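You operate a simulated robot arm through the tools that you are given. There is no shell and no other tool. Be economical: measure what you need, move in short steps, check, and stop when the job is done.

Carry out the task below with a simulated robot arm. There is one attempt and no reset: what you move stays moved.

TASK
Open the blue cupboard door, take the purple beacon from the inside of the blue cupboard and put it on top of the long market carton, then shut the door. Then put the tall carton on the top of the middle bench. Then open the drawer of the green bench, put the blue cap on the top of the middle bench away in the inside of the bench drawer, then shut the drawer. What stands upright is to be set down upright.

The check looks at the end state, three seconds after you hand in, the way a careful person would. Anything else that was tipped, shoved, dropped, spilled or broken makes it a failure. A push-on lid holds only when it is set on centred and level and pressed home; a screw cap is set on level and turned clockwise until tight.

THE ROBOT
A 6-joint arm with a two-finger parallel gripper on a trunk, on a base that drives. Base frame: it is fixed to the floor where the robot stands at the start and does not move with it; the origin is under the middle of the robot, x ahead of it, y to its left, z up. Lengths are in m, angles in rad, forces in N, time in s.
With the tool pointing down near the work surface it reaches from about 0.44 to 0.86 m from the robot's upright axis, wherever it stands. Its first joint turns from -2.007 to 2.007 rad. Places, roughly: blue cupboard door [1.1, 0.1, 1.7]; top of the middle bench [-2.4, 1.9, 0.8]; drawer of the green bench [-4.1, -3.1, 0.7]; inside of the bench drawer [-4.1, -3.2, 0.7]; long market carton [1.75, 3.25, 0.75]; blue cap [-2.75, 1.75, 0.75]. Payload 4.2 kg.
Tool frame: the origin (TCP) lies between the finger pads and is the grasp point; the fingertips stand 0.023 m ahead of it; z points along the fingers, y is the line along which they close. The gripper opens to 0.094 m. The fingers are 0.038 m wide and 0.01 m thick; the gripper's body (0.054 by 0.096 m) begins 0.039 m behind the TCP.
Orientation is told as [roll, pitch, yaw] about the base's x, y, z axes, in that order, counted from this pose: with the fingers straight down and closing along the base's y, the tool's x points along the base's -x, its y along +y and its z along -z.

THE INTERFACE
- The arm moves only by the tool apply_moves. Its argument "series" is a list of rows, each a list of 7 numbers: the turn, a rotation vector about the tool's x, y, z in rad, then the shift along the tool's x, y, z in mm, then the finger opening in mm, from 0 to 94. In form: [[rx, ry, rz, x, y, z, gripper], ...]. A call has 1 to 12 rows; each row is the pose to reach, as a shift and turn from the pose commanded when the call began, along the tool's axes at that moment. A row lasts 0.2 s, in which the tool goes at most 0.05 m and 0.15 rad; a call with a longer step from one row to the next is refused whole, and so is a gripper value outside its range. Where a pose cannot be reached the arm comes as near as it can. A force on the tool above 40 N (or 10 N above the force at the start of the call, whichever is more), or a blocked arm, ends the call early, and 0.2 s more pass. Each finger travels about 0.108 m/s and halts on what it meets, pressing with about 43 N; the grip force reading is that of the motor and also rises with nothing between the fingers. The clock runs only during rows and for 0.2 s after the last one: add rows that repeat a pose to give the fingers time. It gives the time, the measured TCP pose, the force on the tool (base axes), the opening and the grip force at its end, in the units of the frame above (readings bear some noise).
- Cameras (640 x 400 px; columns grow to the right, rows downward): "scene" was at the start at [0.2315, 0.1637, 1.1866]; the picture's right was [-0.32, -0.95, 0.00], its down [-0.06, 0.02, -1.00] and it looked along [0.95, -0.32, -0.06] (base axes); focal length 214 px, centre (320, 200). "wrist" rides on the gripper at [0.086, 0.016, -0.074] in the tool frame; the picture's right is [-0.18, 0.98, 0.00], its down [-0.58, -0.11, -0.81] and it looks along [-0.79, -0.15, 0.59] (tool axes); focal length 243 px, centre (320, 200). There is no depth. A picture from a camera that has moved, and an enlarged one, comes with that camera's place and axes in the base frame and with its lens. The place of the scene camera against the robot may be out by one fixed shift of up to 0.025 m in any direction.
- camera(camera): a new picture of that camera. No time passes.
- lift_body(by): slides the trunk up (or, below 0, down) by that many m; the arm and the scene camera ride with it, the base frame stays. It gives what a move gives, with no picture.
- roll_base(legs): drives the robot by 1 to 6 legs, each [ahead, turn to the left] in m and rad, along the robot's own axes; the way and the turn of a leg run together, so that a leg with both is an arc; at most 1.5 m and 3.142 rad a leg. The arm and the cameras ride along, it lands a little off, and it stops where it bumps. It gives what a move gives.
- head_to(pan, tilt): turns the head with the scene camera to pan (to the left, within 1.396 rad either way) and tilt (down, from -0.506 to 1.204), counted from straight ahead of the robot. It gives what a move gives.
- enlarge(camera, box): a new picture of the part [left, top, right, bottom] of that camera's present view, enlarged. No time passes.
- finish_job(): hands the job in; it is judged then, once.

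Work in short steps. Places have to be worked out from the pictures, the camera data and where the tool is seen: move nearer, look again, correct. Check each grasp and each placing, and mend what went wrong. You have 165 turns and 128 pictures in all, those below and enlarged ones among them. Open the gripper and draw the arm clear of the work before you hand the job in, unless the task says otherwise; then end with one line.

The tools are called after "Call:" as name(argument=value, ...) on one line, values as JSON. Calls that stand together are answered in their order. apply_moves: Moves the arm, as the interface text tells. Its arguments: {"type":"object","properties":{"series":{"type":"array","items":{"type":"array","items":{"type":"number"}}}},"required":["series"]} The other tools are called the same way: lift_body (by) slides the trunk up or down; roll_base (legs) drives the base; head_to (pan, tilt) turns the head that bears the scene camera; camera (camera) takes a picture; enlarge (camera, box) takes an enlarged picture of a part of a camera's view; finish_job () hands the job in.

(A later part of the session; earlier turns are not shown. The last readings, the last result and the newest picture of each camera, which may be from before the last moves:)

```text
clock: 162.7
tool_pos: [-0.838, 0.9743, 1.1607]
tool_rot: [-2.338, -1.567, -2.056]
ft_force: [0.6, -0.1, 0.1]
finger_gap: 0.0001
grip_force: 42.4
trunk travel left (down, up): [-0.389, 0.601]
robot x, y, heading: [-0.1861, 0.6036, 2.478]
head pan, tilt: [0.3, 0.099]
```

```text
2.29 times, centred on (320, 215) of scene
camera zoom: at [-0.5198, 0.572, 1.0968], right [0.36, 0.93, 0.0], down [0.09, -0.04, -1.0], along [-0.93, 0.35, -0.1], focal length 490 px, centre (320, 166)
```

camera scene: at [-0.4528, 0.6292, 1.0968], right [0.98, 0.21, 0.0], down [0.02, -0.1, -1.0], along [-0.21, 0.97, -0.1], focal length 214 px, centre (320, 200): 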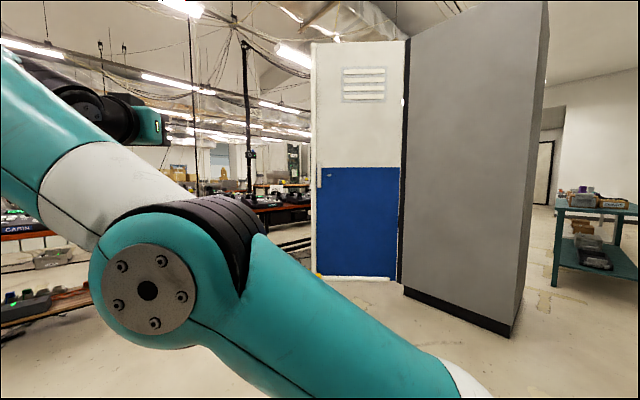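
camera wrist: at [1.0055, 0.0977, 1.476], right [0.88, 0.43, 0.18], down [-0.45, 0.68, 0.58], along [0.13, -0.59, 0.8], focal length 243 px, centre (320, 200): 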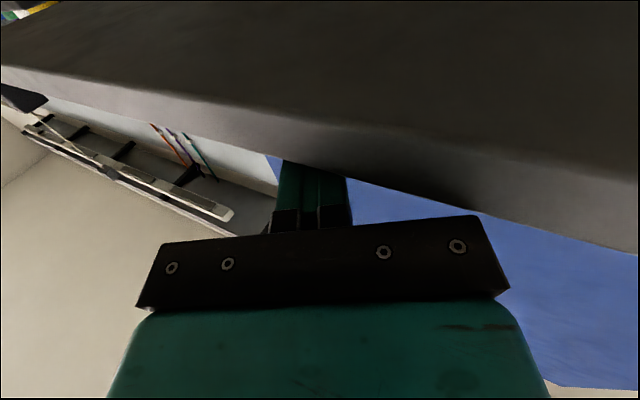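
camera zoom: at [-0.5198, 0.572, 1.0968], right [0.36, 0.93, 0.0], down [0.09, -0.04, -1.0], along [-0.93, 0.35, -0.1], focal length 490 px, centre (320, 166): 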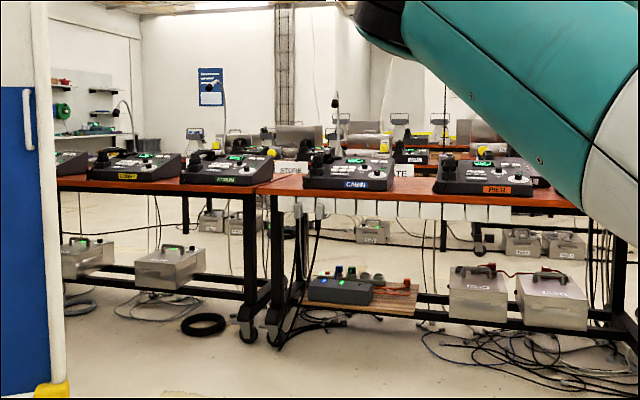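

The tall carton must be the standing one on the rack's lower shelf. I turn back, a little past, so the arm is out of the line of sight.

Call:
roll_base(legs=[[0, -3.1], [0, -0.5]])

Call:
head_to(pan=0.6, tilt=0.25)

Call:
camera(camera="scene")

```text
clock: 171.8
tool_pos: [0.2312, -0.0213, 1.1611]
tool_rot: [-2.387, -1.567, 0.674]
ft_force: [0.3, -0.1, -0.8]
finger_gap: 0.0001
grip_force: 42.8
trunk travel left (down, up): [-0.389, 0.601]
robot x, y, heading: [-0.1854, 0.6052, -1.124]
head pan, tilt: [0.3, 0.099]
```

```text
clock: 172.6
tool_pos: [0.2306, -0.0229, 1.1609]
tool_rot: [-2.412, -1.568, 0.701]
ft_force: [0.6, -0.2, 0.6]
finger_gap: 0.0002
grip_force: 42.4
trunk travel left (down, up): [-0.389, 0.601]
robot x, y, heading: [-0.186, 0.5999, -1.126]
head pan, tilt: [0.6, 0.25]
```

```text
60 pictures are left
camera scene: at [0.1286, 0.4996, 1.0829], right [-0.5, -0.87, 0.0], down [-0.21, 0.12, -0.97], along [0.84, -0.48, -0.25], focal length 214 px, centre (320, 200)
```

scene: 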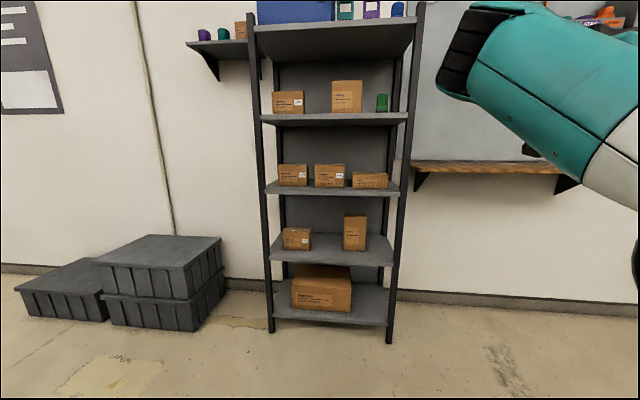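

The tall carton is on the second shelf from the bottom. I zoom on it.

Call:
enlarge(camera="scene", box=[270, 190, 410, 280])

```text
4.44 times, centred on (340, 235) of scene
camera zoom: at [0.1286, 0.4996, 1.0829], right [-0.5, -0.87, 0.0], down [-0.21, 0.12, -0.97], along [0.84, -0.48, -0.25], focal length 953 px, centre (231, 44)
```

zoom: 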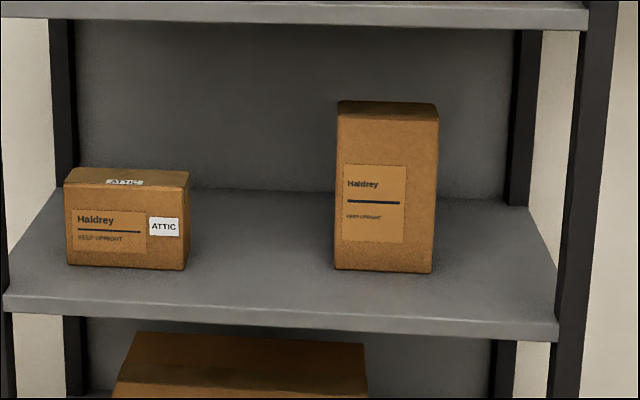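

The tall carton is about 0.13 wide, 0.07 deep, 0.215 tall at about (1.03, -0.23) on the shelf at z≈0.46. It is too wide for a front grip, so I will turn it by a low push on one end. First I set the tool straight ahead and tilt it 45° down.

Call:
apply_moves(series=[[-0.12, 0, 0, 0, 0, 0, 0], [-0.24, 0, 0, 0, 0, 0, 0], [-0.36, 0, 0, 0, 0, 0, 0], [-0.48, 0, 0, 0, 0, 0, 0], [-0.585, 0, 0, 0, 0, 0, 0], [-0.585, 0, 0, 0, 0, 0, 0]])

Call:
apply_moves(series=[[0, 0.13, 0, 30, 0, -10, 0], [0, 0.26, 0, 60, 0, -20, 0], [0, 0.39, 0, 90, 0, -30, 0], [0, 0.52, 0, 120, 0, -40, 0], [0, 0.65, 0, 150, 0, -50, 0], [0, 0.785, 0, 180, 0, -60, 0], [0, 0.785, 0, 180, 0, -60, 0]])

Call:
lift_body(by=-0.18)

```text
clock: 174.0
tool_pos: [0.2313, -0.0218, 1.1618]
tool_rot: [-1.793, -1.569, 0.671]
ft_force: [0.2, -0.9, 0.1]
finger_gap: 0.0
grip_force: 42.4
trunk travel left (down, up): [-0.389, 0.601]
robot x, y, heading: [-0.1859, 0.6011, -1.124]
head pan, tilt: [0.6, 0.25]
```

```text
clock: 175.6
tool_pos: [0.2037, 0.0329, 0.9817]
tool_rot: [-0.003, -0.787, -1.123]
ft_force: [0.7, 0.3, -0.5]
finger_gap: 0.0
grip_force: 42.6
trunk travel left (down, up): [-0.389, 0.601]
robot x, y, heading: [-0.1871, 0.6018, -1.125]
head pan, tilt: [0.6, 0.25]
```

```text
clock: 177.6
tool_pos: [0.2057, 0.0314, 0.8019]
tool_rot: [-0.004, -0.787, -1.124]
ft_force: [-0.4, -0.2, 0.5]
finger_gap: 0.0001
grip_force: 42.5
trunk travel left (down, up): [-0.209, 0.781]
robot x, y, heading: [-0.1871, 0.6007, -1.122]
head pan, tilt: [0.6, 0.25]
```

I drive to stand squarely in front of the rack with the tool 10 cm outside the shelf.

Call:
roll_base(legs=[[0, 0.458], [0.543, 0], [0, 0.05]])

Call:
head_to(pan=-0.1, tilt=0.4)

Call:
camera(camera="scene")

Call:
camera(camera="wrist")

```text
clock: 182.5
tool_pos: [0.8615, -0.0466, 0.802]
tool_rot: [-0.003, -0.786, -0.621]
ft_force: [1.0, -0.2, 0.8]
finger_gap: 0.0
grip_force: 43.1
trunk travel left (down, up): [-0.209, 0.781]
robot x, y, heading: [0.2442, 0.2665, -0.618]
head pan, tilt: [0.6, 0.25]
```

```text
clock: 183.6
tool_pos: [0.86, -0.0474, 0.8017]
tool_rot: [-0.003, -0.787, -0.621]
ft_force: [0.2, 0.1, -0.4]
finger_gap: 0.0
grip_force: 42.7
trunk travel left (down, up): [-0.209, 0.781]
robot x, y, heading: [0.2437, 0.2629, -0.615]
head pan, tilt: [-0.099, 0.4]
```

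```text
58 pictures are left
camera scene: at [0.5434, 0.2691, 0.8889], right [-0.66, -0.75, 0.0], down [-0.29, 0.26, -0.92], along [0.69, -0.61, -0.39], focal length 214 px, centre (320, 200)
```

scene: 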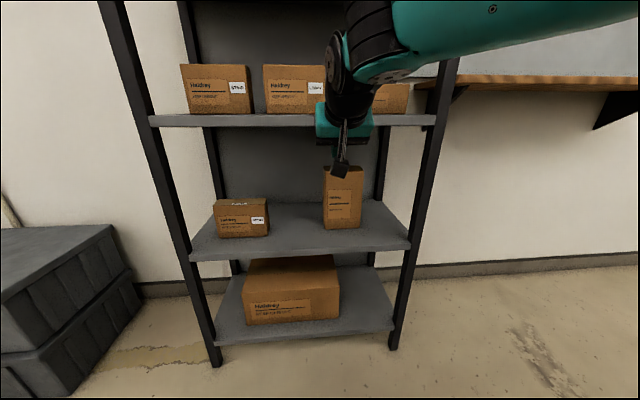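

```text
57 pictures are left
camera wrist: at [0.7791, 0.033, 0.7929], right [0.68, 0.72, 0.13], down [-0.19, 0.01, 0.98], along [0.71, -0.69, 0.14], focal length 243 px, centre (320, 200)
```

wrist: 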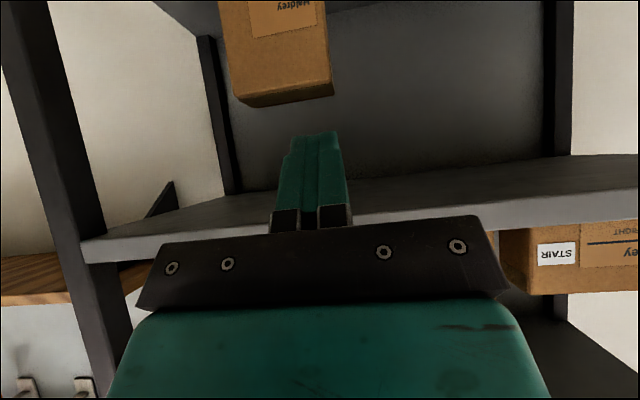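

I tilt 10° more for camera clearance and lower the closed fingers in front of the shelf to z≈0.52.

Call:
apply_moves(series=[[0, 0.03, 0, 30, -2, 30, 0], [0, 0.06, 0, 60, -4, 60, 0], [0, 0.09, 0, 90, -6, 90, 0], [0, 0.12, 0, 120, -8, 120, 0], [0, 0.15, 0, 150, -10, 150, 0], [0, 0.175, 0, 180, -12, 180, 0], [0, 0.175, 0, 200, -14, 200, 0], [0, 0.175, 0, 200, -14, 200, 0]])

Call:
camera(camera="scene")

Call:
camera(camera="wrist")

```text
clock: 185.4
tool_pos: [0.8521, -0.0604, 0.5176]
tool_rot: [-0.003, -0.61, -0.62]
ft_force: [-0.3, 0.7, 0.9]
finger_gap: 0.0001
grip_force: 42.4
trunk travel left (down, up): [-0.209, 0.781]
robot x, y, heading: [0.2464, 0.2623, -0.621]
head pan, tilt: [-0.099, 0.4]
```

```text
56 pictures are left
camera scene: at [0.5433, 0.2691, 0.8888], right [-0.66, -0.75, 0.0], down [-0.29, 0.26, -0.92], along [0.69, -0.61, -0.39], focal length 214 px, centre (320, 200)
```

scene: 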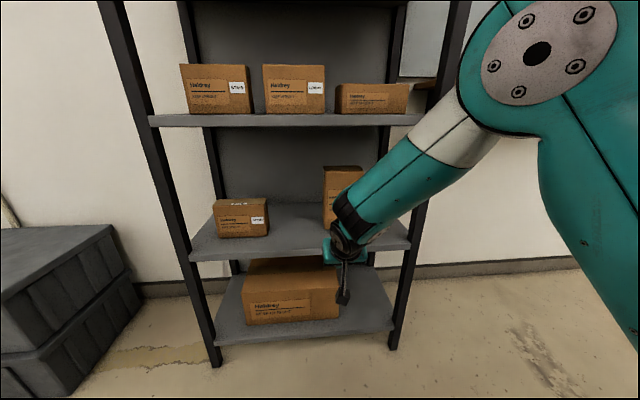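

```text
55 pictures are left
camera wrist: at [0.7698, 0.0201, 0.5286], right [0.7, 0.71, 0.1], down [-0.05, -0.09, 0.99], along [0.72, -0.7, -0.03], focal length 243 px, centre (320, 200)
```

wrist: 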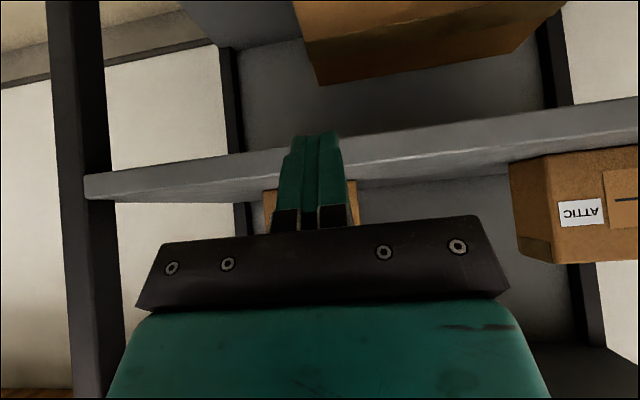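

The wrist view puts the shelf top nearer z≈0.50, so I raise the tool to 0.56 and move in slightly before looking again.

Call:
apply_moves(series=[[0, 0, 0, -12, 0, -17, 0], [0, 0, 0, -24, 0, -35, 0], [0, 0, 0, -45, 0, -25, 0], [0, 0, 0, -66, 0, -10, 0], [0, 0, 0, -73, 0, -1, 0], [0, 0, 0, -73, 0, -1, 0]])

Call:
camera(camera="wrist")

Call:
enlarge(camera="scene", box=[180, 140, 420, 290])

```text
clock: 186.8
tool_pos: [0.8998, -0.0951, 0.5609]
tool_rot: [-0.003, -0.612, -0.62]
ft_force: [0.7, 0.9, -0.3]
finger_gap: 0.0
grip_force: 42.2
trunk travel left (down, up): [-0.209, 0.781]
robot x, y, heading: [0.2448, 0.2595, -0.623]
head pan, tilt: [-0.099, 0.4]
```

```text
54 pictures are left
camera wrist: at [0.8189, -0.0142, 0.5721], right [0.7, 0.71, 0.1], down [-0.05, -0.09, 0.99], along [0.72, -0.7, -0.03], focal length 243 px, centre (320, 200)
```

wrist: 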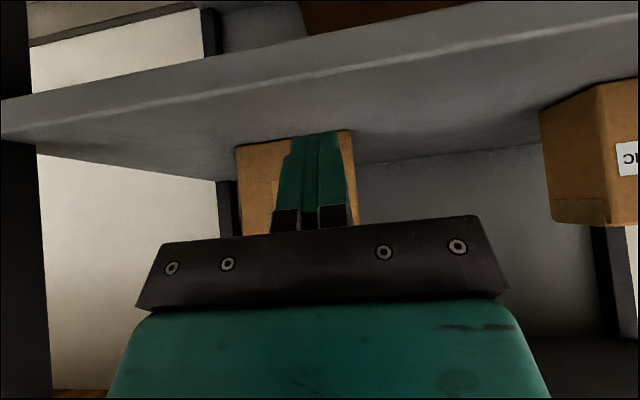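

```text
2.67 times, centred on (300, 215) of scene
camera zoom: at [0.5433, 0.2691, 0.8888], right [-0.66, -0.75, 0.0], down [-0.29, 0.26, -0.92], along [0.69, -0.61, -0.39], focal length 572 px, centre (373, 160)
```

zoom: 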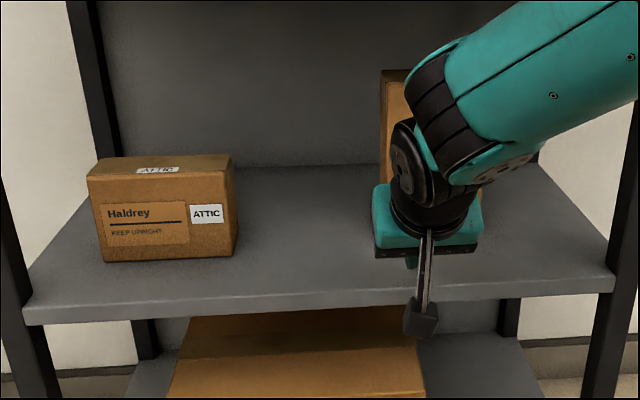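

Consistent solution: shelf top z≈0.50, carton front face from (1.017,-0.152) to (0.946,-0.255). I push low on its left end, about 6 cm past contact.

Call:
apply_moves(series=[[0, 0, 0, 9, 6, 13, 0], [0, 0, 0, -24, 6, 36, 0], [0, 0, 0, -57, 6, 59, 0], [0, 0, 0, -73, 6, 70, 0], [0, 0, 0, -89, 6, 82, 0], [0, 0, 0, -106, 6, 93, 0], [0, 0, 0, -122, 6, 105, 0], [0, 0, 0, -122, 6, 105, 0]])

Call:
camera(camera="wrist")

Call:
enlarge(camera="scene", box=[180, 140, 420, 290])

```text
clock: 188.6
tool_pos: [1.0354, -0.1835, 0.547]
tool_rot: [-0.004, -0.611, -0.622]
ft_force: [-0.9, 0.0, 0.4]
finger_gap: 0.0
grip_force: 42.0
trunk travel left (down, up): [-0.209, 0.781]
robot x, y, heading: [0.2484, 0.2606, -0.619]
head pan, tilt: [-0.099, 0.4]
```

```text
52 pictures are left
camera wrist: at [0.9529, -0.1027, 0.5574], right [0.7, 0.71, 0.1], down [-0.05, -0.09, 0.99], along [0.72, -0.7, -0.03], focal length 243 px, centre (320, 200)
```

wrist: 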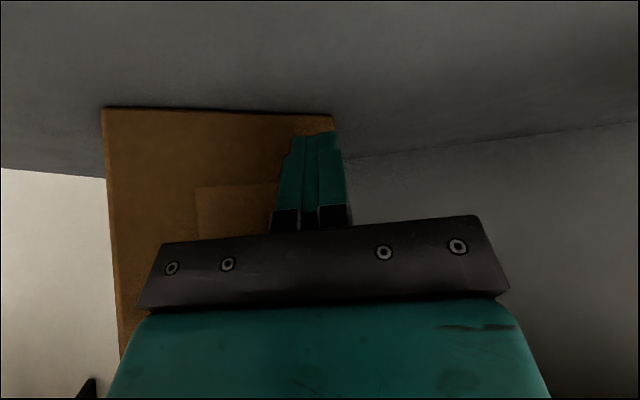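

```text
2.67 times, centred on (300, 215) of scene
camera zoom: at [0.5433, 0.2691, 0.8888], right [-0.66, -0.75, 0.0], down [-0.29, 0.26, -0.92], along [0.69, -0.61, -0.39], focal length 572 px, centre (373, 160)
```

zoom: 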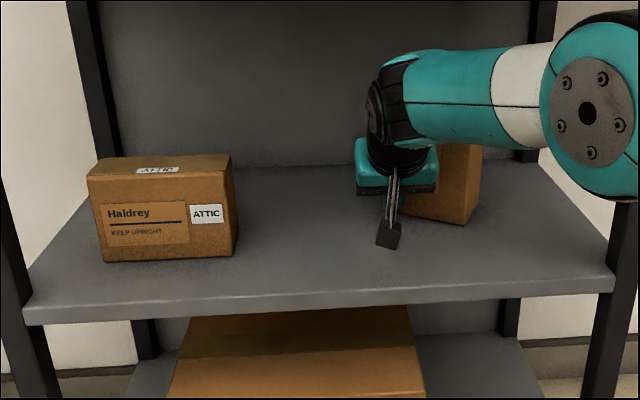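

The carton has turned about 28° and its near corner stayed put. I continue the push along an arc, forward and then to the right.

Call:
apply_moves(series=[[0, 0, 0, -10, -6, 7, 0], [0, 0, 0, -20, -12, 14, 0], [0, 0, 0, -29, -20, 20, 0], [0, 0, 0, -37, -28, 26, 0], [0, 0, 0, -43, -38, 30, 0], [0, 0, 0, -48, -48, 34, 0], [0, 0, 0, -48, -48, 34, 0]])

Call:
camera(camera="wrist")

Call:
enlarge(camera="scene", box=[180, 140, 420, 290])

```text
clock: 190.2
tool_pos: [1.0538, -0.2573, 0.5473]
tool_rot: [-0.003, -0.61, -0.622]
ft_force: [-0.2, 0.4, 0.0]
finger_gap: 0.0
grip_force: 42.5
trunk travel left (down, up): [-0.209, 0.781]
robot x, y, heading: [0.2437, 0.2613, -0.621]
head pan, tilt: [-0.099, 0.4]
```

```text
50 pictures are left
camera wrist: at [0.9718, -0.1767, 0.5576], right [0.7, 0.71, 0.1], down [-0.05, -0.09, 0.99], along [0.72, -0.7, -0.03], focal length 243 px, centre (320, 200)
```

wrist: 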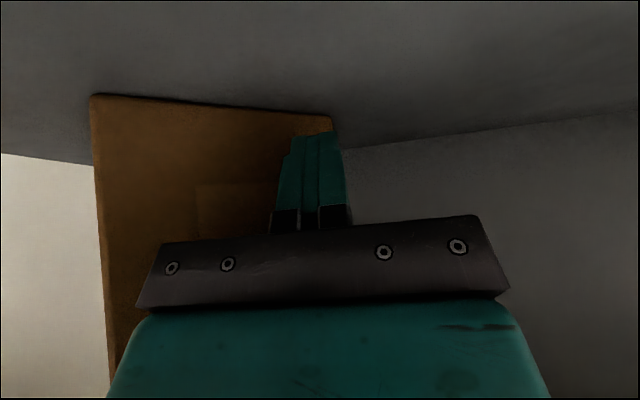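

```text
2.67 times, centred on (300, 215) of scene
camera zoom: at [0.5433, 0.2691, 0.8888], right [-0.66, -0.75, 0.0], down [-0.29, 0.26, -0.92], along [0.69, -0.61, -0.39], focal length 572 px, centre (373, 160)
```

zoom: 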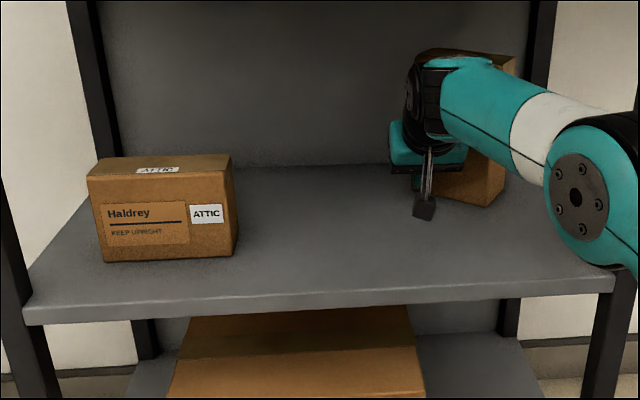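

The last push mostly slid it, because the gripper body touched the near part. I back out, flatten the tilt to about 35° and turn the tool to point right, so I can push squarely on the far end.

Call:
apply_moves(series=[[0, 0, 0, 16, 12, -14, 0], [0, 0, 0, 40, 25, -38, 0], [0, -0.06, 0, 62, 38, -62, 0], [0, -0.13, 0, 84, 50, -84, 0], [0, -0.2, 0, 97, 50, -105, 0], [0, -0.28, 0, 97, 50, -105, 0], [0, -0.35, 0, 97, 50, -105, 0], [0, -0.35, 0, 97, 50, -105, 0]])

Call:
apply_moves(series=[[0.1, 0, 0.07, 0, 0, 0, 0], [0.2, 0, 0.14, 0, 0, 0, 0], [0.3, 0, 0.21, 0, 0, 0, 0], [0.4, 0, 0.28, 0, 0, 0, 0], [0.49, 0, 0.344, 0, 0, 0, 0], [0.49, 0, 0.344, 0, 0, 0, 0]])

Call:
camera(camera="scene")

Call:
camera(camera="wrist")

```text
clock: 192.0
tool_pos: [0.9719, -0.1324, 0.5755]
tool_rot: [-0.007, -0.963, -0.622]
ft_force: [-0.3, -0.2, -0.7]
finger_gap: 0.0001
grip_force: 42.1
trunk travel left (down, up): [-0.209, 0.781]
robot x, y, heading: [0.2429, 0.2625, -0.618]
head pan, tilt: [-0.099, 0.4]
```

```text
clock: 193.4
tool_pos: [0.9697, -0.1346, 0.5771]
tool_rot: [0.003, -0.963, -1.225]
ft_force: [0.3, 0.1, 0.0]
finger_gap: 0.0
grip_force: 42.6
trunk travel left (down, up): [-0.209, 0.781]
robot x, y, heading: [0.2445, 0.262, -0.621]
head pan, tilt: [-0.099, 0.4]
```

```text
48 pictures are left
camera scene: at [0.5433, 0.2691, 0.8888], right [-0.66, -0.75, 0.0], down [-0.29, 0.26, -0.92], along [0.69, -0.61, -0.39], focal length 214 px, centre (320, 200)
```

scene: 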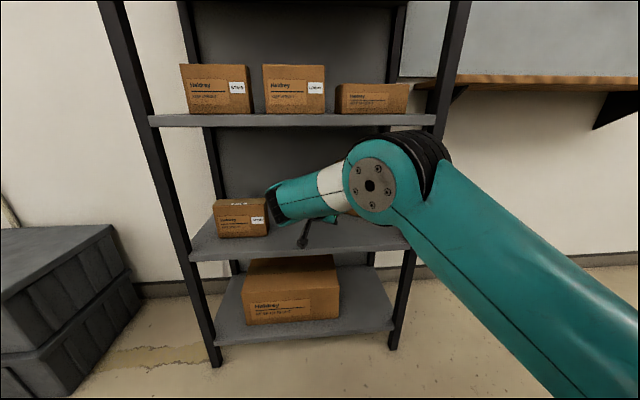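

```text
47 pictures are left
camera wrist: at [0.9481, -0.0234, 0.5474], right [0.96, 0.24, 0.15], down [-0.21, 0.27, 0.94], along [0.18, -0.93, 0.31], focal length 243 px, centre (320, 200)
```

wrist: 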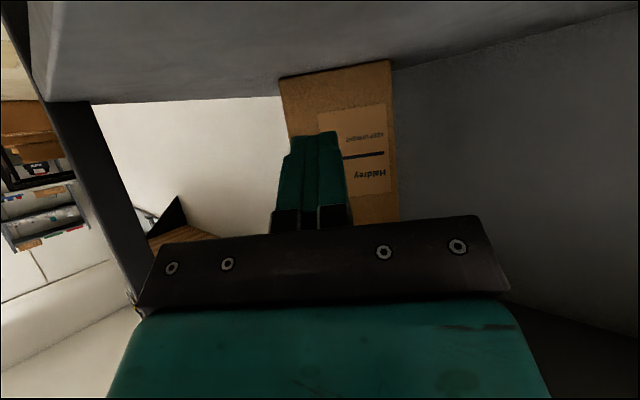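

The tool now points at the far half of the carton's face. I slide to the far end and push perpendicular by about 5 cm.

Call:
apply_moves(series=[[0, 0, 0, -17, 18, 25, 0], [0, 0, 0, -34, 36, 49, 0], [0, 0, 0, -51, 53, 74, 0], [0, 0, 0, -69, 53, 98, 0], [0, 0, 0, -86, 53, 123, 0], [0, 0, 0, -97, 52, 139, 0], [0, 0, 0, -106, 51, 152, 0], [0, 0, 0, -114, 50, 164, 0], [0, 0, 0, -114, 50, 164, 0]])

Call:
camera(camera="wrist")

```text
clock: 195.4
tool_pos: [1.028, -0.2706, 0.5581]
tool_rot: [-0.002, -0.963, -1.221]
ft_force: [-1.5, 1.1, 0.0]
finger_gap: 0.0
grip_force: 42.6
out of reach, approached as far as the arm can: row 3, 4, 5, 6, 7, 8, 9
trunk travel left (down, up): [-0.209, 0.781]
robot x, y, heading: [0.2411, 0.2635, -0.619]
head pan, tilt: [-0.099, 0.4]
```

```text
46 pictures are left
camera wrist: at [1.0057, -0.1608, 0.5297], right [0.96, 0.24, 0.15], down [-0.21, 0.27, 0.94], along [0.18, -0.93, 0.31], focal length 243 px, centre (320, 200)
```

wrist: 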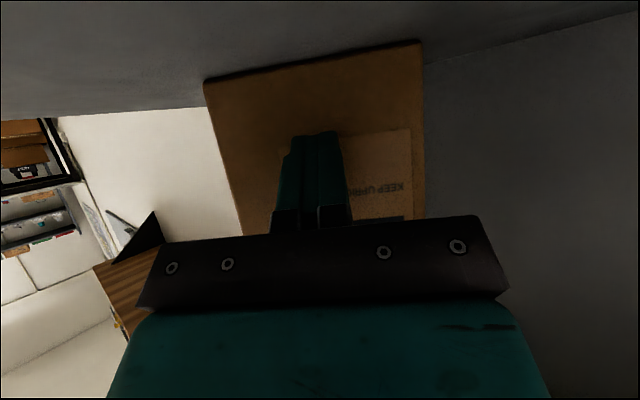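

The arm ran out of reach, so the finger fell short of the far end. I retract, drive 0.12 m closer and retry.

Call:
apply_moves(series=[[0, 0, 0, 20, 0, -35, 0], [0, 0, 0, 44, 0, -70, 0], [0, 0, 0, 70, 0, -105, 0], [0, 0, 0, 97, 0, -139, 0], [0, 0, 0, 97, 0, -139, 0]])

Call:
roll_base(legs=[[0.12, 0]])

Call:
camera(camera="wrist")

```text
clock: 196.6
tool_pos: [0.9689, -0.1094, 0.5592]
tool_rot: [0.001, -0.964, -1.222]
ft_force: [-0.2, -0.4, 0.3]
finger_gap: 0.0
grip_force: 42.1
trunk travel left (down, up): [-0.209, 0.781]
robot x, y, heading: [0.2427, 0.2632, -0.621]
head pan, tilt: [-0.099, 0.4]
```

```text
clock: 197.8
tool_pos: [1.0688, -0.1802, 0.5601]
tool_rot: [-0.003, -0.961, -1.221]
ft_force: [-0.2, -0.5, 0.4]
finger_gap: 0.0
grip_force: 42.4
trunk travel left (down, up): [-0.209, 0.781]
robot x, y, heading: [0.3439, 0.1926, -0.622]
head pan, tilt: [-0.099, 0.4]
```

```text
45 pictures are left
camera wrist: at [1.0472, -0.0711, 0.5308], right [0.96, 0.24, 0.15], down [-0.21, 0.27, 0.94], along [0.18, -0.93, 0.31], focal length 243 px, centre (320, 200)
```

wrist: 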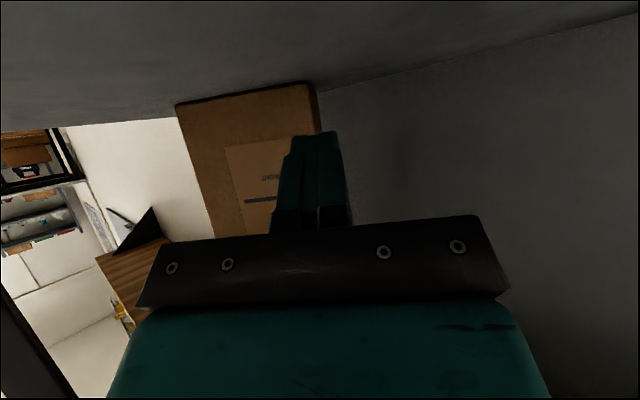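

The far end is within reach now. I shift 24 mm toward the carton and push on its far end.

Call:
apply_moves(series=[[0, 0, 0, -23, -14, 33, 0], [0, 0, 0, -43, -24, 61, 0], [0, 0, 0, -51, -24, 74, 0], [0, 0, 0, -60, -25, 86, 0], [0, 0, 0, -69, -26, 98, 0], [0, 0, 0, -77, -28, 111, 0], [0, 0, 0, -77, -28, 111, 0]])

Call:
camera(camera="wrist")

Call:
camera(camera="scene")

```text
clock: 199.4
tool_pos: [1.088, -0.3187, 0.5574]
tool_rot: [-0.002, -0.962, -1.221]
ft_force: [-0.7, 1.5, 0.4]
finger_gap: 0.0001
grip_force: 42.4
trunk travel left (down, up): [-0.209, 0.781]
robot x, y, heading: [0.3443, 0.1859, -0.617]
head pan, tilt: [-0.099, 0.4]
```

```text
44 pictures are left
camera wrist: at [1.0672, -0.208, 0.5297], right [0.96, 0.24, 0.15], down [-0.21, 0.27, 0.94], along [0.18, -0.93, 0.31], focal length 243 px, centre (320, 200)
```

wrist: 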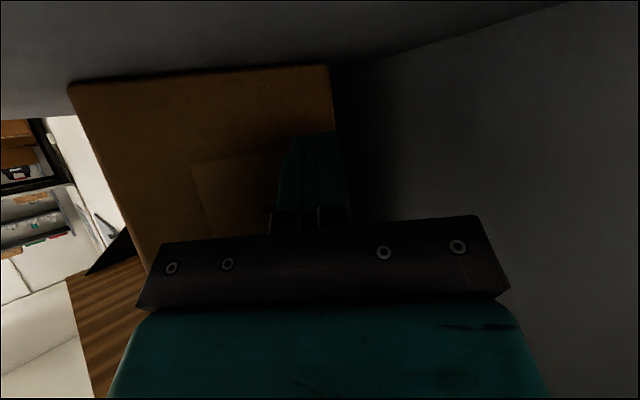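

```text
43 pictures are left
camera scene: at [0.6444, 0.1967, 0.8888], right [-0.66, -0.75, 0.0], down [-0.29, 0.26, -0.92], along [0.69, -0.61, -0.39], focal length 214 px, centre (320, 200)
```

scene: 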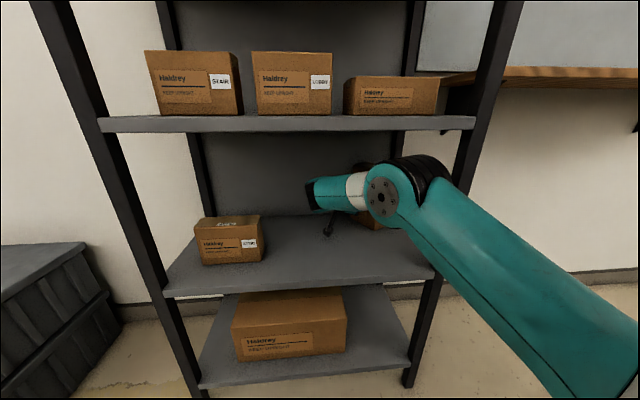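

The carton has turned further (face heading about -0.17); about 25° more is wanted. I push the far end another 45 mm.

Call:
apply_moves(series=[[0, 0, 0, -7, -2, 10, 0], [0, 0, 0, -14, -5, 20, 0], [0, 0, 0, -20, -8, 29, 0], [0, 0, 0, -27, -12, 38, 0], [0, 0, 0, -27, -12, 38, 0]])

Call:
camera(camera="wrist")

```text
clock: 200.6
tool_pos: [1.0935, -0.3653, 0.5592]
tool_rot: [-0.002, -0.965, -1.221]
ft_force: [0.4, -0.9, 0.8]
finger_gap: 0.0001
grip_force: 42.4
trunk travel left (down, up): [-0.209, 0.781]
robot x, y, heading: [0.3444, 0.1915, -0.622]
head pan, tilt: [-0.099, 0.4]
```

```text
42 pictures are left
camera wrist: at [1.0719, -0.2554, 0.531], right [0.96, 0.24, 0.15], down [-0.21, 0.27, 0.94], along [0.18, -0.93, 0.31], focal length 243 px, centre (320, 200)
```

wrist: 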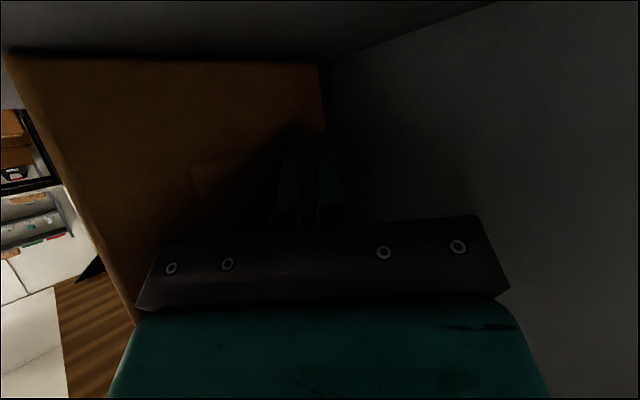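

The carton's long side now points nearly front-to-back (heading about -0.52). I retract and turn the tool to line up with it from the front.

Call:
apply_moves(series=[[0, 0, 0, 20, 3, -35, 0], [0, 0, 0, 44, 6, -70, 0], [0, 0, 0, 70, 6, -105, 0], [0, 0, 0, 97, 0, -139, 0], [0, 0, 0, 97, 0, -139, 0]])

Call:
apply_moves(series=[[-0.1, 0, -0.07, -6, -20, -4, 20], [-0.2, 0, -0.14, -12, -40, -8, 40], [-0.3, 0, -0.2, -18, -60, -12, 60], [-0.4, 0, -0.27, -24, -80, -16, 80], [-0.49, 0, -0.34, -30, -100, -20, 92], [-0.574, 0, -0.4, -33, -114, -23, 92], [-0.574, 0, -0.4, -33, -114, -23, 92]])

Call:
apply_moves(series=[[0, -0.12, 0, 0, 0, 0, 92], [0, -0.24, 0, 0, 0, 0, 92], [0, -0.347, 0, 0, 0, 0, 92], [0, -0.347, 0, 0, 0, 0, 92]])

Call:
camera(camera="wrist")

Call:
camera(camera="scene")

```text
clock: 201.8
tool_pos: [1.0353, -0.2053, 0.56]
tool_rot: [0.0, -0.963, -1.223]
ft_force: [0.3, -0.7, -0.5]
finger_gap: 0.0002
grip_force: 42.4
trunk travel left (down, up): [-0.209, 0.781]
robot x, y, heading: [0.3441, 0.1909, -0.621]
head pan, tilt: [-0.099, 0.4]
```

```text
clock: 203.4
tool_pos: [0.9291, -0.2448, 0.5998]
tool_rot: [-0.001, -0.962, -0.521]
ft_force: [0.1, -0.1, -0.2]
finger_gap: 0.0919
grip_force: 0.0
trunk travel left (down, up): [-0.209, 0.781]
robot x, y, heading: [0.3461, 0.1896, -0.625]
head pan, tilt: [-0.099, 0.4]
```

```text
clock: 204.4
tool_pos: [0.9288, -0.2457, 0.5998]
tool_rot: [-0.003, -1.309, -0.518]
ft_force: [0.5, -0.2, 0.1]
finger_gap: 0.0923
grip_force: 0.1
trunk travel left (down, up): [-0.209, 0.781]
robot x, y, heading: [0.3473, 0.1921, -0.62]
head pan, tilt: [-0.099, 0.4]
```

```text
41 pictures are left
camera wrist: at [0.8555, -0.1834, 0.5349], right [0.53, 0.83, 0.18], down [-0.6, 0.22, 0.77], along [0.6, -0.52, 0.61], focal length 243 px, centre (320, 200)
```

wrist: 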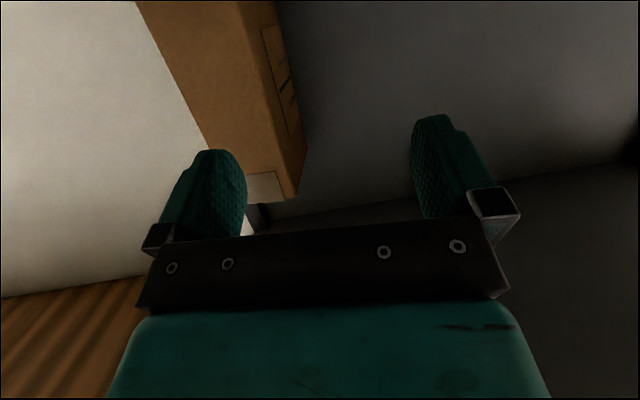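

```text
40 pictures are left
camera scene: at [0.6444, 0.1967, 0.8888], right [-0.66, -0.75, 0.0], down [-0.29, 0.26, -0.92], along [0.69, -0.61, -0.39], focal length 214 px, centre (320, 200)
```

scene: 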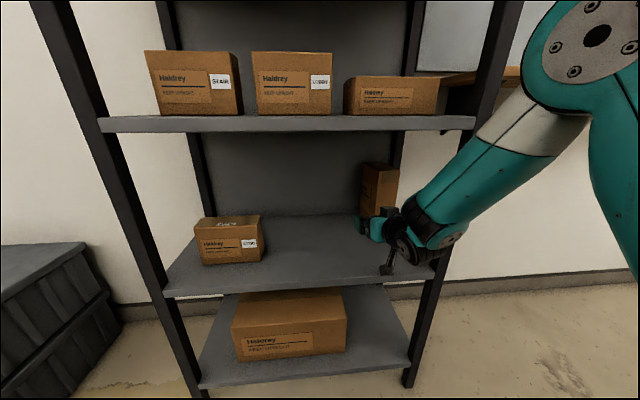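

The carton stands upright with its narrow end centred near (0.998, -0.392). I yaw a touch more (away from the right post), shift right 73 mm, then check before entering.

Call:
apply_moves(series=[[0.04, 0, 0.01, 0, -25, -3, 92], [0.08, 0, 0.02, 0, -50, -6, 92], [0.126, 0, 0.034, 2, -73, -9, 92], [0.126, 0, 0.034, 2, -73, -9, 92]])

Call:
camera(camera="wrist")

```text
clock: 205.4
tool_pos: [0.8853, -0.3048, 0.6002]
tool_rot: [-0.002, -1.31, -0.652]
ft_force: [-0.3, -0.2, 0.3]
finger_gap: 0.0919
grip_force: 0.2
trunk travel left (down, up): [-0.209, 0.781]
robot x, y, heading: [0.3475, 0.1867, -0.628]
head pan, tilt: [-0.099, 0.4]
```

```text
39 pictures are left
camera wrist: at [0.8212, -0.2336, 0.5353], right [0.64, 0.75, 0.18], down [-0.56, 0.3, 0.77], along [0.53, -0.59, 0.61], focal length 243 px, centre (320, 200)
```

wrist: 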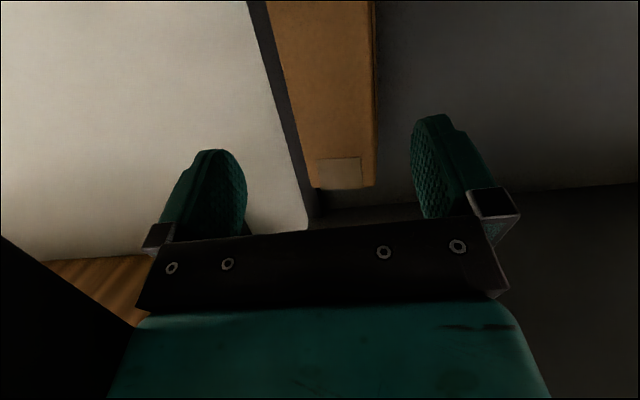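

The carton end is centred between the fingers. I shift 4 mm left and enter 0.17 m.

Call:
apply_moves(series=[[0, 0, 0, -10, 4, 39, 94], [0, 0, 0, -20, 4, 77, 94], [0, 0, 0, -28, 4, 106, 94], [0, 0, 0, -35, 4, 135, 94], [0, 0, 0, -43, 4, 162, 94], [0, 0, 0, -43, 4, 162, 94]])

Call:
camera(camera="wrist")

```text
clock: 206.7
tool_pos: [1.0203, -0.3977, 0.5994]
tool_rot: [0.006, -1.307, -0.655]
ft_force: [-22.8, 14.7, 6.5]
finger_gap: 0.0939
grip_force: 0.0
trunk travel left (down, up): [-0.209, 0.781]
robot x, y, heading: [0.3466, 0.1905, -0.617]
head pan, tilt: [-0.099, 0.4]
stopped in row 6: the force on the tool passed its limit (the readings are from after the stop); the commanded pose is now the measured one
```

```text
38 pictures are left
camera wrist: at [0.9551, -0.3275, 0.5344], right [0.63, 0.76, 0.18], down [-0.57, 0.29, 0.77], along [0.53, -0.59, 0.61], focal length 243 px, centre (320, 200)
```

wrist: 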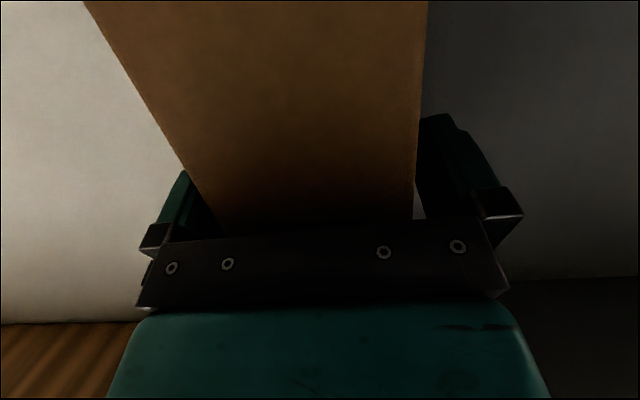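

The carton is between the fingers and the palm just touched it. I back off 5 mm and close.

Call:
apply_moves(series=[[0, 0, 0, 1, 0, -5, 94], [0, 0, 0, 1, 0, -5, 80], [0, 0, 0, 1, 0, -5, 60], [0, 0, 0, 1, 0, -5, 40], [0, 0, 0, 1, 0, -5, 40], [0, 0, 0, 1, 0, -5, 40]])

Call:
camera(camera="wrist")

```text
clock: 208.1
tool_pos: [1.0166, -0.3955, 0.5975]
tool_rot: [0.004, -1.306, -0.652]
ft_force: [0.0, -1.4, -0.6]
finger_gap: 0.075
grip_force: 42.8
trunk travel left (down, up): [-0.209, 0.781]
robot x, y, heading: [0.3482, 0.189, -0.62]
head pan, tilt: [-0.099, 0.4]
```

```text
37 pictures are left
camera wrist: at [0.9517, -0.325, 0.5338], right [0.63, 0.76, 0.18], down [-0.57, 0.29, 0.77], along [0.53, -0.59, 0.61], focal length 243 px, centre (320, 200)
```

wrist: 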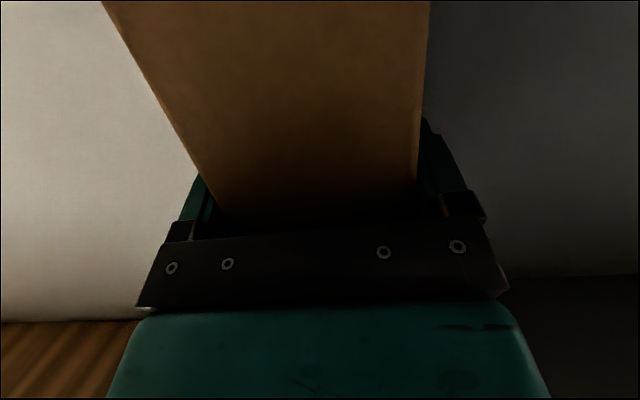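

Gripped at 75 mm. I lift 4 cm with the trunk and back straight out.

Call:
lift_body(by=0.045)

Call:
camera(camera="scene")

```text
clock: 208.9
tool_pos: [1.0173, -0.3961, 0.6428]
tool_rot: [0.007, -1.306, -0.653]
ft_force: [-2.8, 1.9, -5.0]
finger_gap: 0.0751
grip_force: 42.3
trunk travel left (down, up): [-0.254, 0.736]
robot x, y, heading: [0.3464, 0.1905, -0.618]
head pan, tilt: [-0.099, 0.4]
```

```text
36 pictures are left
camera scene: at [0.6443, 0.197, 0.9338], right [-0.66, -0.75, 0.0], down [-0.29, 0.26, -0.92], along [0.69, -0.61, -0.39], focal length 214 px, centre (320, 200)
```

scene: 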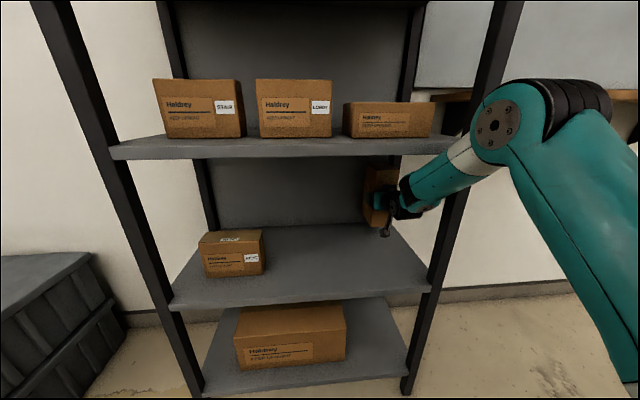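

Lifted cleanly. I drive back out of the rack.

Call:
roll_base(legs=[[-0.55, 0]])

Call:
head_to(pan=0.1, tilt=0.4)

Call:
camera(camera="scene")

```text
clock: 212.1
tool_pos: [0.5821, -0.0776, 0.643]
tool_rot: [0.005, -1.305, -0.643]
ft_force: [-0.5, 0.1, -5.8]
finger_gap: 0.0747
grip_force: 42.4
trunk travel left (down, up): [-0.254, 0.736]
robot x, y, heading: [-0.0951, 0.5002, -0.613]
head pan, tilt: [-0.099, 0.4]
```

```text
clock: 212.8
tool_pos: [0.5831, -0.0781, 0.6429]
tool_rot: [0.005, -1.304, -0.642]
ft_force: [0.7, 0.1, -6.6]
finger_gap: 0.075
grip_force: 42.8
trunk travel left (down, up): [-0.254, 0.736]
robot x, y, heading: [-0.0955, 0.4959, -0.604]
head pan, tilt: [0.099, 0.4]
```

```text
35 pictures are left
camera scene: at [0.2142, 0.5262, 0.9338], right [-0.49, -0.87, 0.0], down [-0.34, 0.19, -0.92], along [0.8, -0.45, -0.39], focal length 214 px, centre (320, 200)
```

scene: 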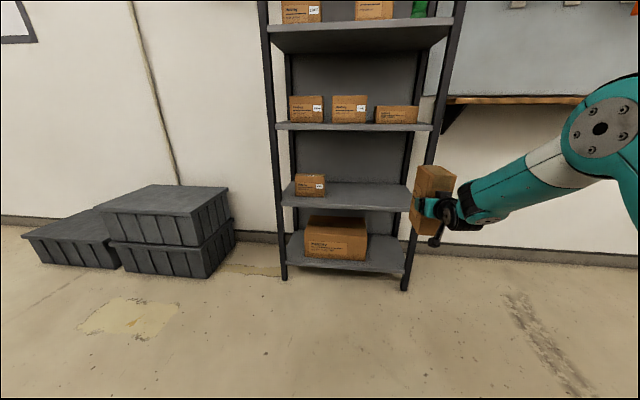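

Carton held upright. I raise the trunk, turn toward the middle bench and look.

Call:
lift_body(by=0.35)

Call:
roll_base(legs=[[0, 3.1]])

Call:
head_to(pan=0.15, tilt=0.2)

Call:
camera(camera="scene")

```text
clock: 216.2
tool_pos: [0.5815, -0.0779, 0.9931]
tool_rot: [0.004, -1.305, -0.643]
ft_force: [0.1, 0.5, -6.1]
finger_gap: 0.0751
grip_force: 42.9
trunk travel left (down, up): [-0.604, 0.386]
robot x, y, heading: [-0.0974, 0.503, -0.611]
head pan, tilt: [0.099, 0.4]
```

```text
clock: 223.8
tool_pos: [-0.7317, 1.127, 0.9926]
tool_rot: [0.005, -1.304, 2.43]
ft_force: [0.5, -0.2, -6.0]
finger_gap: 0.0749
grip_force: 42.9
trunk travel left (down, up): [-0.604, 0.386]
robot x, y, heading: [-0.0956, 0.4993, 2.459]
head pan, tilt: [0.099, 0.4]
```

```text
clock: 224.5
tool_pos: [-0.7314, 1.1272, 0.993]
tool_rot: [0.004, -1.304, 2.429]
ft_force: [0.7, -0.1, -6.3]
finger_gap: 0.0751
grip_force: 42.8
trunk travel left (down, up): [-0.604, 0.386]
robot x, y, heading: [-0.0951, 0.4991, 2.462]
head pan, tilt: [0.15, 0.201]
```

```text
34 pictures are left
camera scene: at [-0.4244, 0.4902, 1.3023], right [0.51, 0.86, 0.0], down [0.17, -0.1, -0.98], along [-0.85, 0.49, -0.2], focal length 214 px, centre (320, 200)
```

scene: 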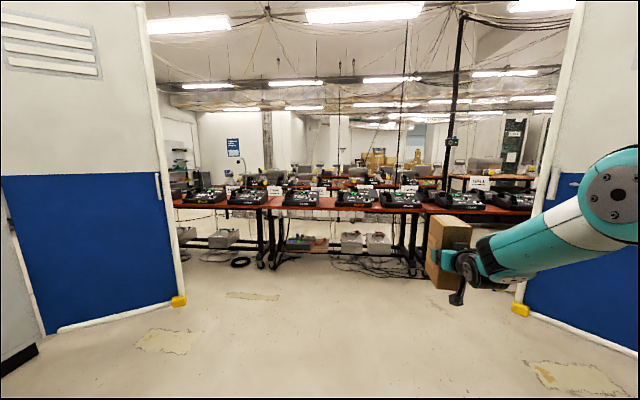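

The middle front table at columns 270–425 matches (-2.4, 1.9). I zoom in on it.

Call:
enlarge(camera="scene", box=[240, 170, 440, 280])

```text
3.20 times, centred on (340, 225) of scene
camera zoom: at [-0.4244, 0.4902, 1.3023], right [0.51, 0.86, 0.0], down [0.17, -0.1, -0.98], along [-0.85, 0.49, -0.2], focal length 686 px, centre (256, 120)
```

zoom: 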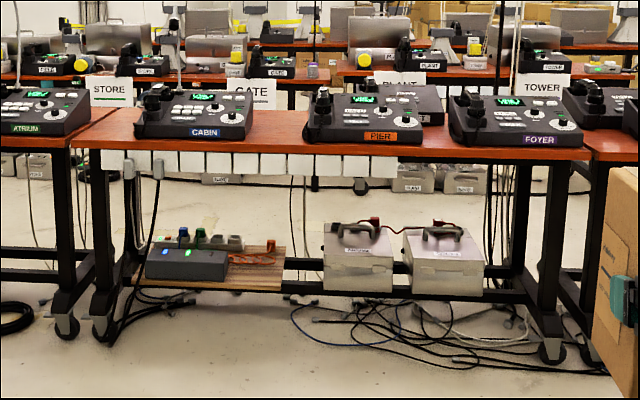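

The table carries three consoles (CABIN, PIER, FOYER); its front runs from about (-2.9, 1.07) to (-1.83, 2.51). I drive closer to find free space and the blue cap.

Call:
roll_base(legs=[[0, 0.2], [1.35, 0], [0, -0.15]])

Call:
lift_body(by=0.2)

Call:
head_to(pan=0.1, tilt=0.5)

Call:
camera(camera="scene")

```text
clock: 232.6
tool_pos: [-1.958, 1.7058, 0.9929]
tool_rot: [0.006, -1.304, 2.485]
ft_force: [-0.6, 0.3, -5.6]
finger_gap: 0.075
grip_force: 43.0
trunk travel left (down, up): [-0.604, 0.386]
robot x, y, heading: [-1.2872, 1.1186, 2.516]
head pan, tilt: [0.15, 0.201]
```

```text
clock: 234.8
tool_pos: [-1.9578, 1.7068, 1.1916]
tool_rot: [0.003, -1.304, 2.485]
ft_force: [0.7, -0.3, -5.9]
finger_gap: 0.0748
grip_force: 43.4
trunk travel left (down, up): [-0.804, 0.186]
robot x, y, heading: [-1.2873, 1.1155, 2.521]
head pan, tilt: [0.15, 0.201]
```

```text
clock: 235.6
tool_pos: [-1.9583, 1.7064, 1.1937]
tool_rot: [0.006, -1.305, 2.485]
ft_force: [-0.1, -0.5, -4.7]
finger_gap: 0.0749
grip_force: 42.8
trunk travel left (down, up): [-0.804, 0.186]
robot x, y, heading: [-1.2882, 1.1161, 2.519]
head pan, tilt: [0.099, 0.499]
```

```text
32 pictures are left
camera scene: at [-1.6109, 1.0916, 1.4747], right [0.5, 0.87, 0.0], down [0.41, -0.24, -0.88], along [-0.76, 0.44, -0.48], focal length 214 px, centre (320, 200)
```

scene: 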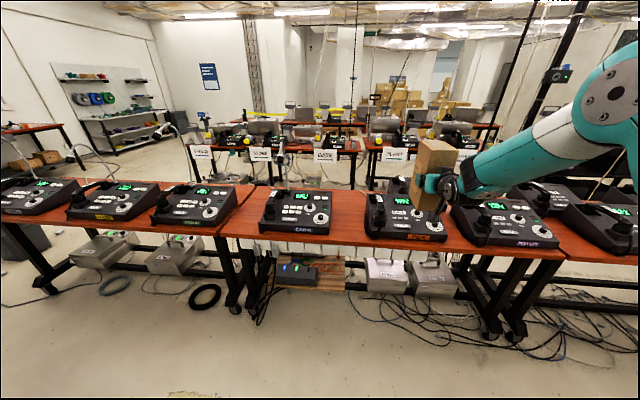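

I zoom on the middle table's top.

Call:
enlarge(camera="scene", box=[210, 165, 410, 275])

```text
3.20 times, centred on (310, 220) of scene
camera zoom: at [-1.6109, 1.0916, 1.4747], right [0.5, 0.87, 0.0], down [0.41, -0.24, -0.88], along [-0.76, 0.44, -0.48], focal length 686 px, centre (352, 136)
```

zoom: 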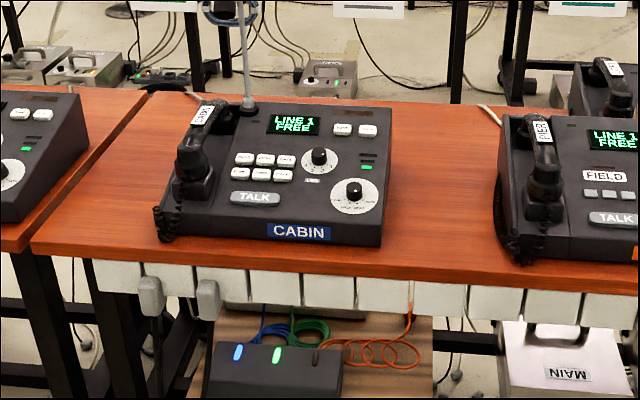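

No blue cap visible from here; by its place it should be hidden just behind the CABIN console. I raise and drive closer to see over, heading for the gap between CABIN and PIER.

Call:
lift_body(by=0.18)

Call:
roll_base(legs=[[0, 0.3], [0.4, 0], [0, -0.3]])

Call:
head_to(pan=0.1, tilt=0.75)

Call:
camera(camera="scene")

```text
clock: 237.6
tool_pos: [-1.9575, 1.7068, 1.373]
tool_rot: [0.005, -1.303, 2.484]
ft_force: [0.2, -0.5, -5.4]
finger_gap: 0.0753
grip_force: 43.2
trunk travel left (down, up): [-0.984, 0.006]
robot x, y, heading: [-1.2861, 1.1165, 2.519]
head pan, tilt: [0.099, 0.499]
```

```text
clock: 242.1
tool_pos: [-2.3326, 1.8387, 1.3734]
tool_rot: [0.006, -1.302, 2.479]
ft_force: [0.0, 0.0, -6.3]
finger_gap: 0.0752
grip_force: 42.9
trunk travel left (down, up): [-0.984, 0.006]
robot x, y, heading: [-1.6666, 1.2441, 2.511]
head pan, tilt: [0.099, 0.499]
```

```text
clock: 242.8
tool_pos: [-2.3313, 1.8377, 1.3723]
tool_rot: [0.006, -1.303, 2.477]
ft_force: [-0.5, -0.4, -6.1]
finger_gap: 0.0749
grip_force: 42.5
trunk travel left (down, up): [-0.984, 0.006]
robot x, y, heading: [-1.6671, 1.2448, 2.511]
head pan, tilt: [0.099, 0.75]
```

```text
30 pictures are left
camera scene: at [-1.984, 1.2171, 1.6327], right [0.51, 0.86, 0.0], down [0.59, -0.35, -0.73], along [-0.63, 0.37, -0.68], focal length 214 px, centre (320, 200)
```

scene: 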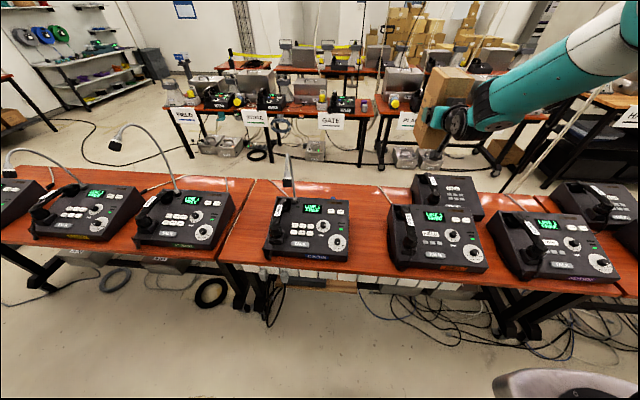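

I zoom on the table around CABIN and the gap to search for the cap.

Call:
enlarge(camera="scene", box=[235, 160, 415, 275])

```text
3.48 times, centred on (325, 218) of scene
camera zoom: at [-1.984, 1.2171, 1.6327], right [0.51, 0.86, 0.0], down [0.59, -0.35, -0.73], along [-0.63, 0.37, -0.68], focal length 746 px, centre (303, 139)
```

zoom: 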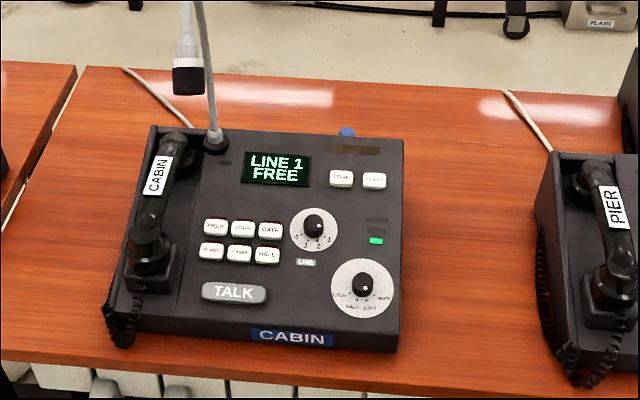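

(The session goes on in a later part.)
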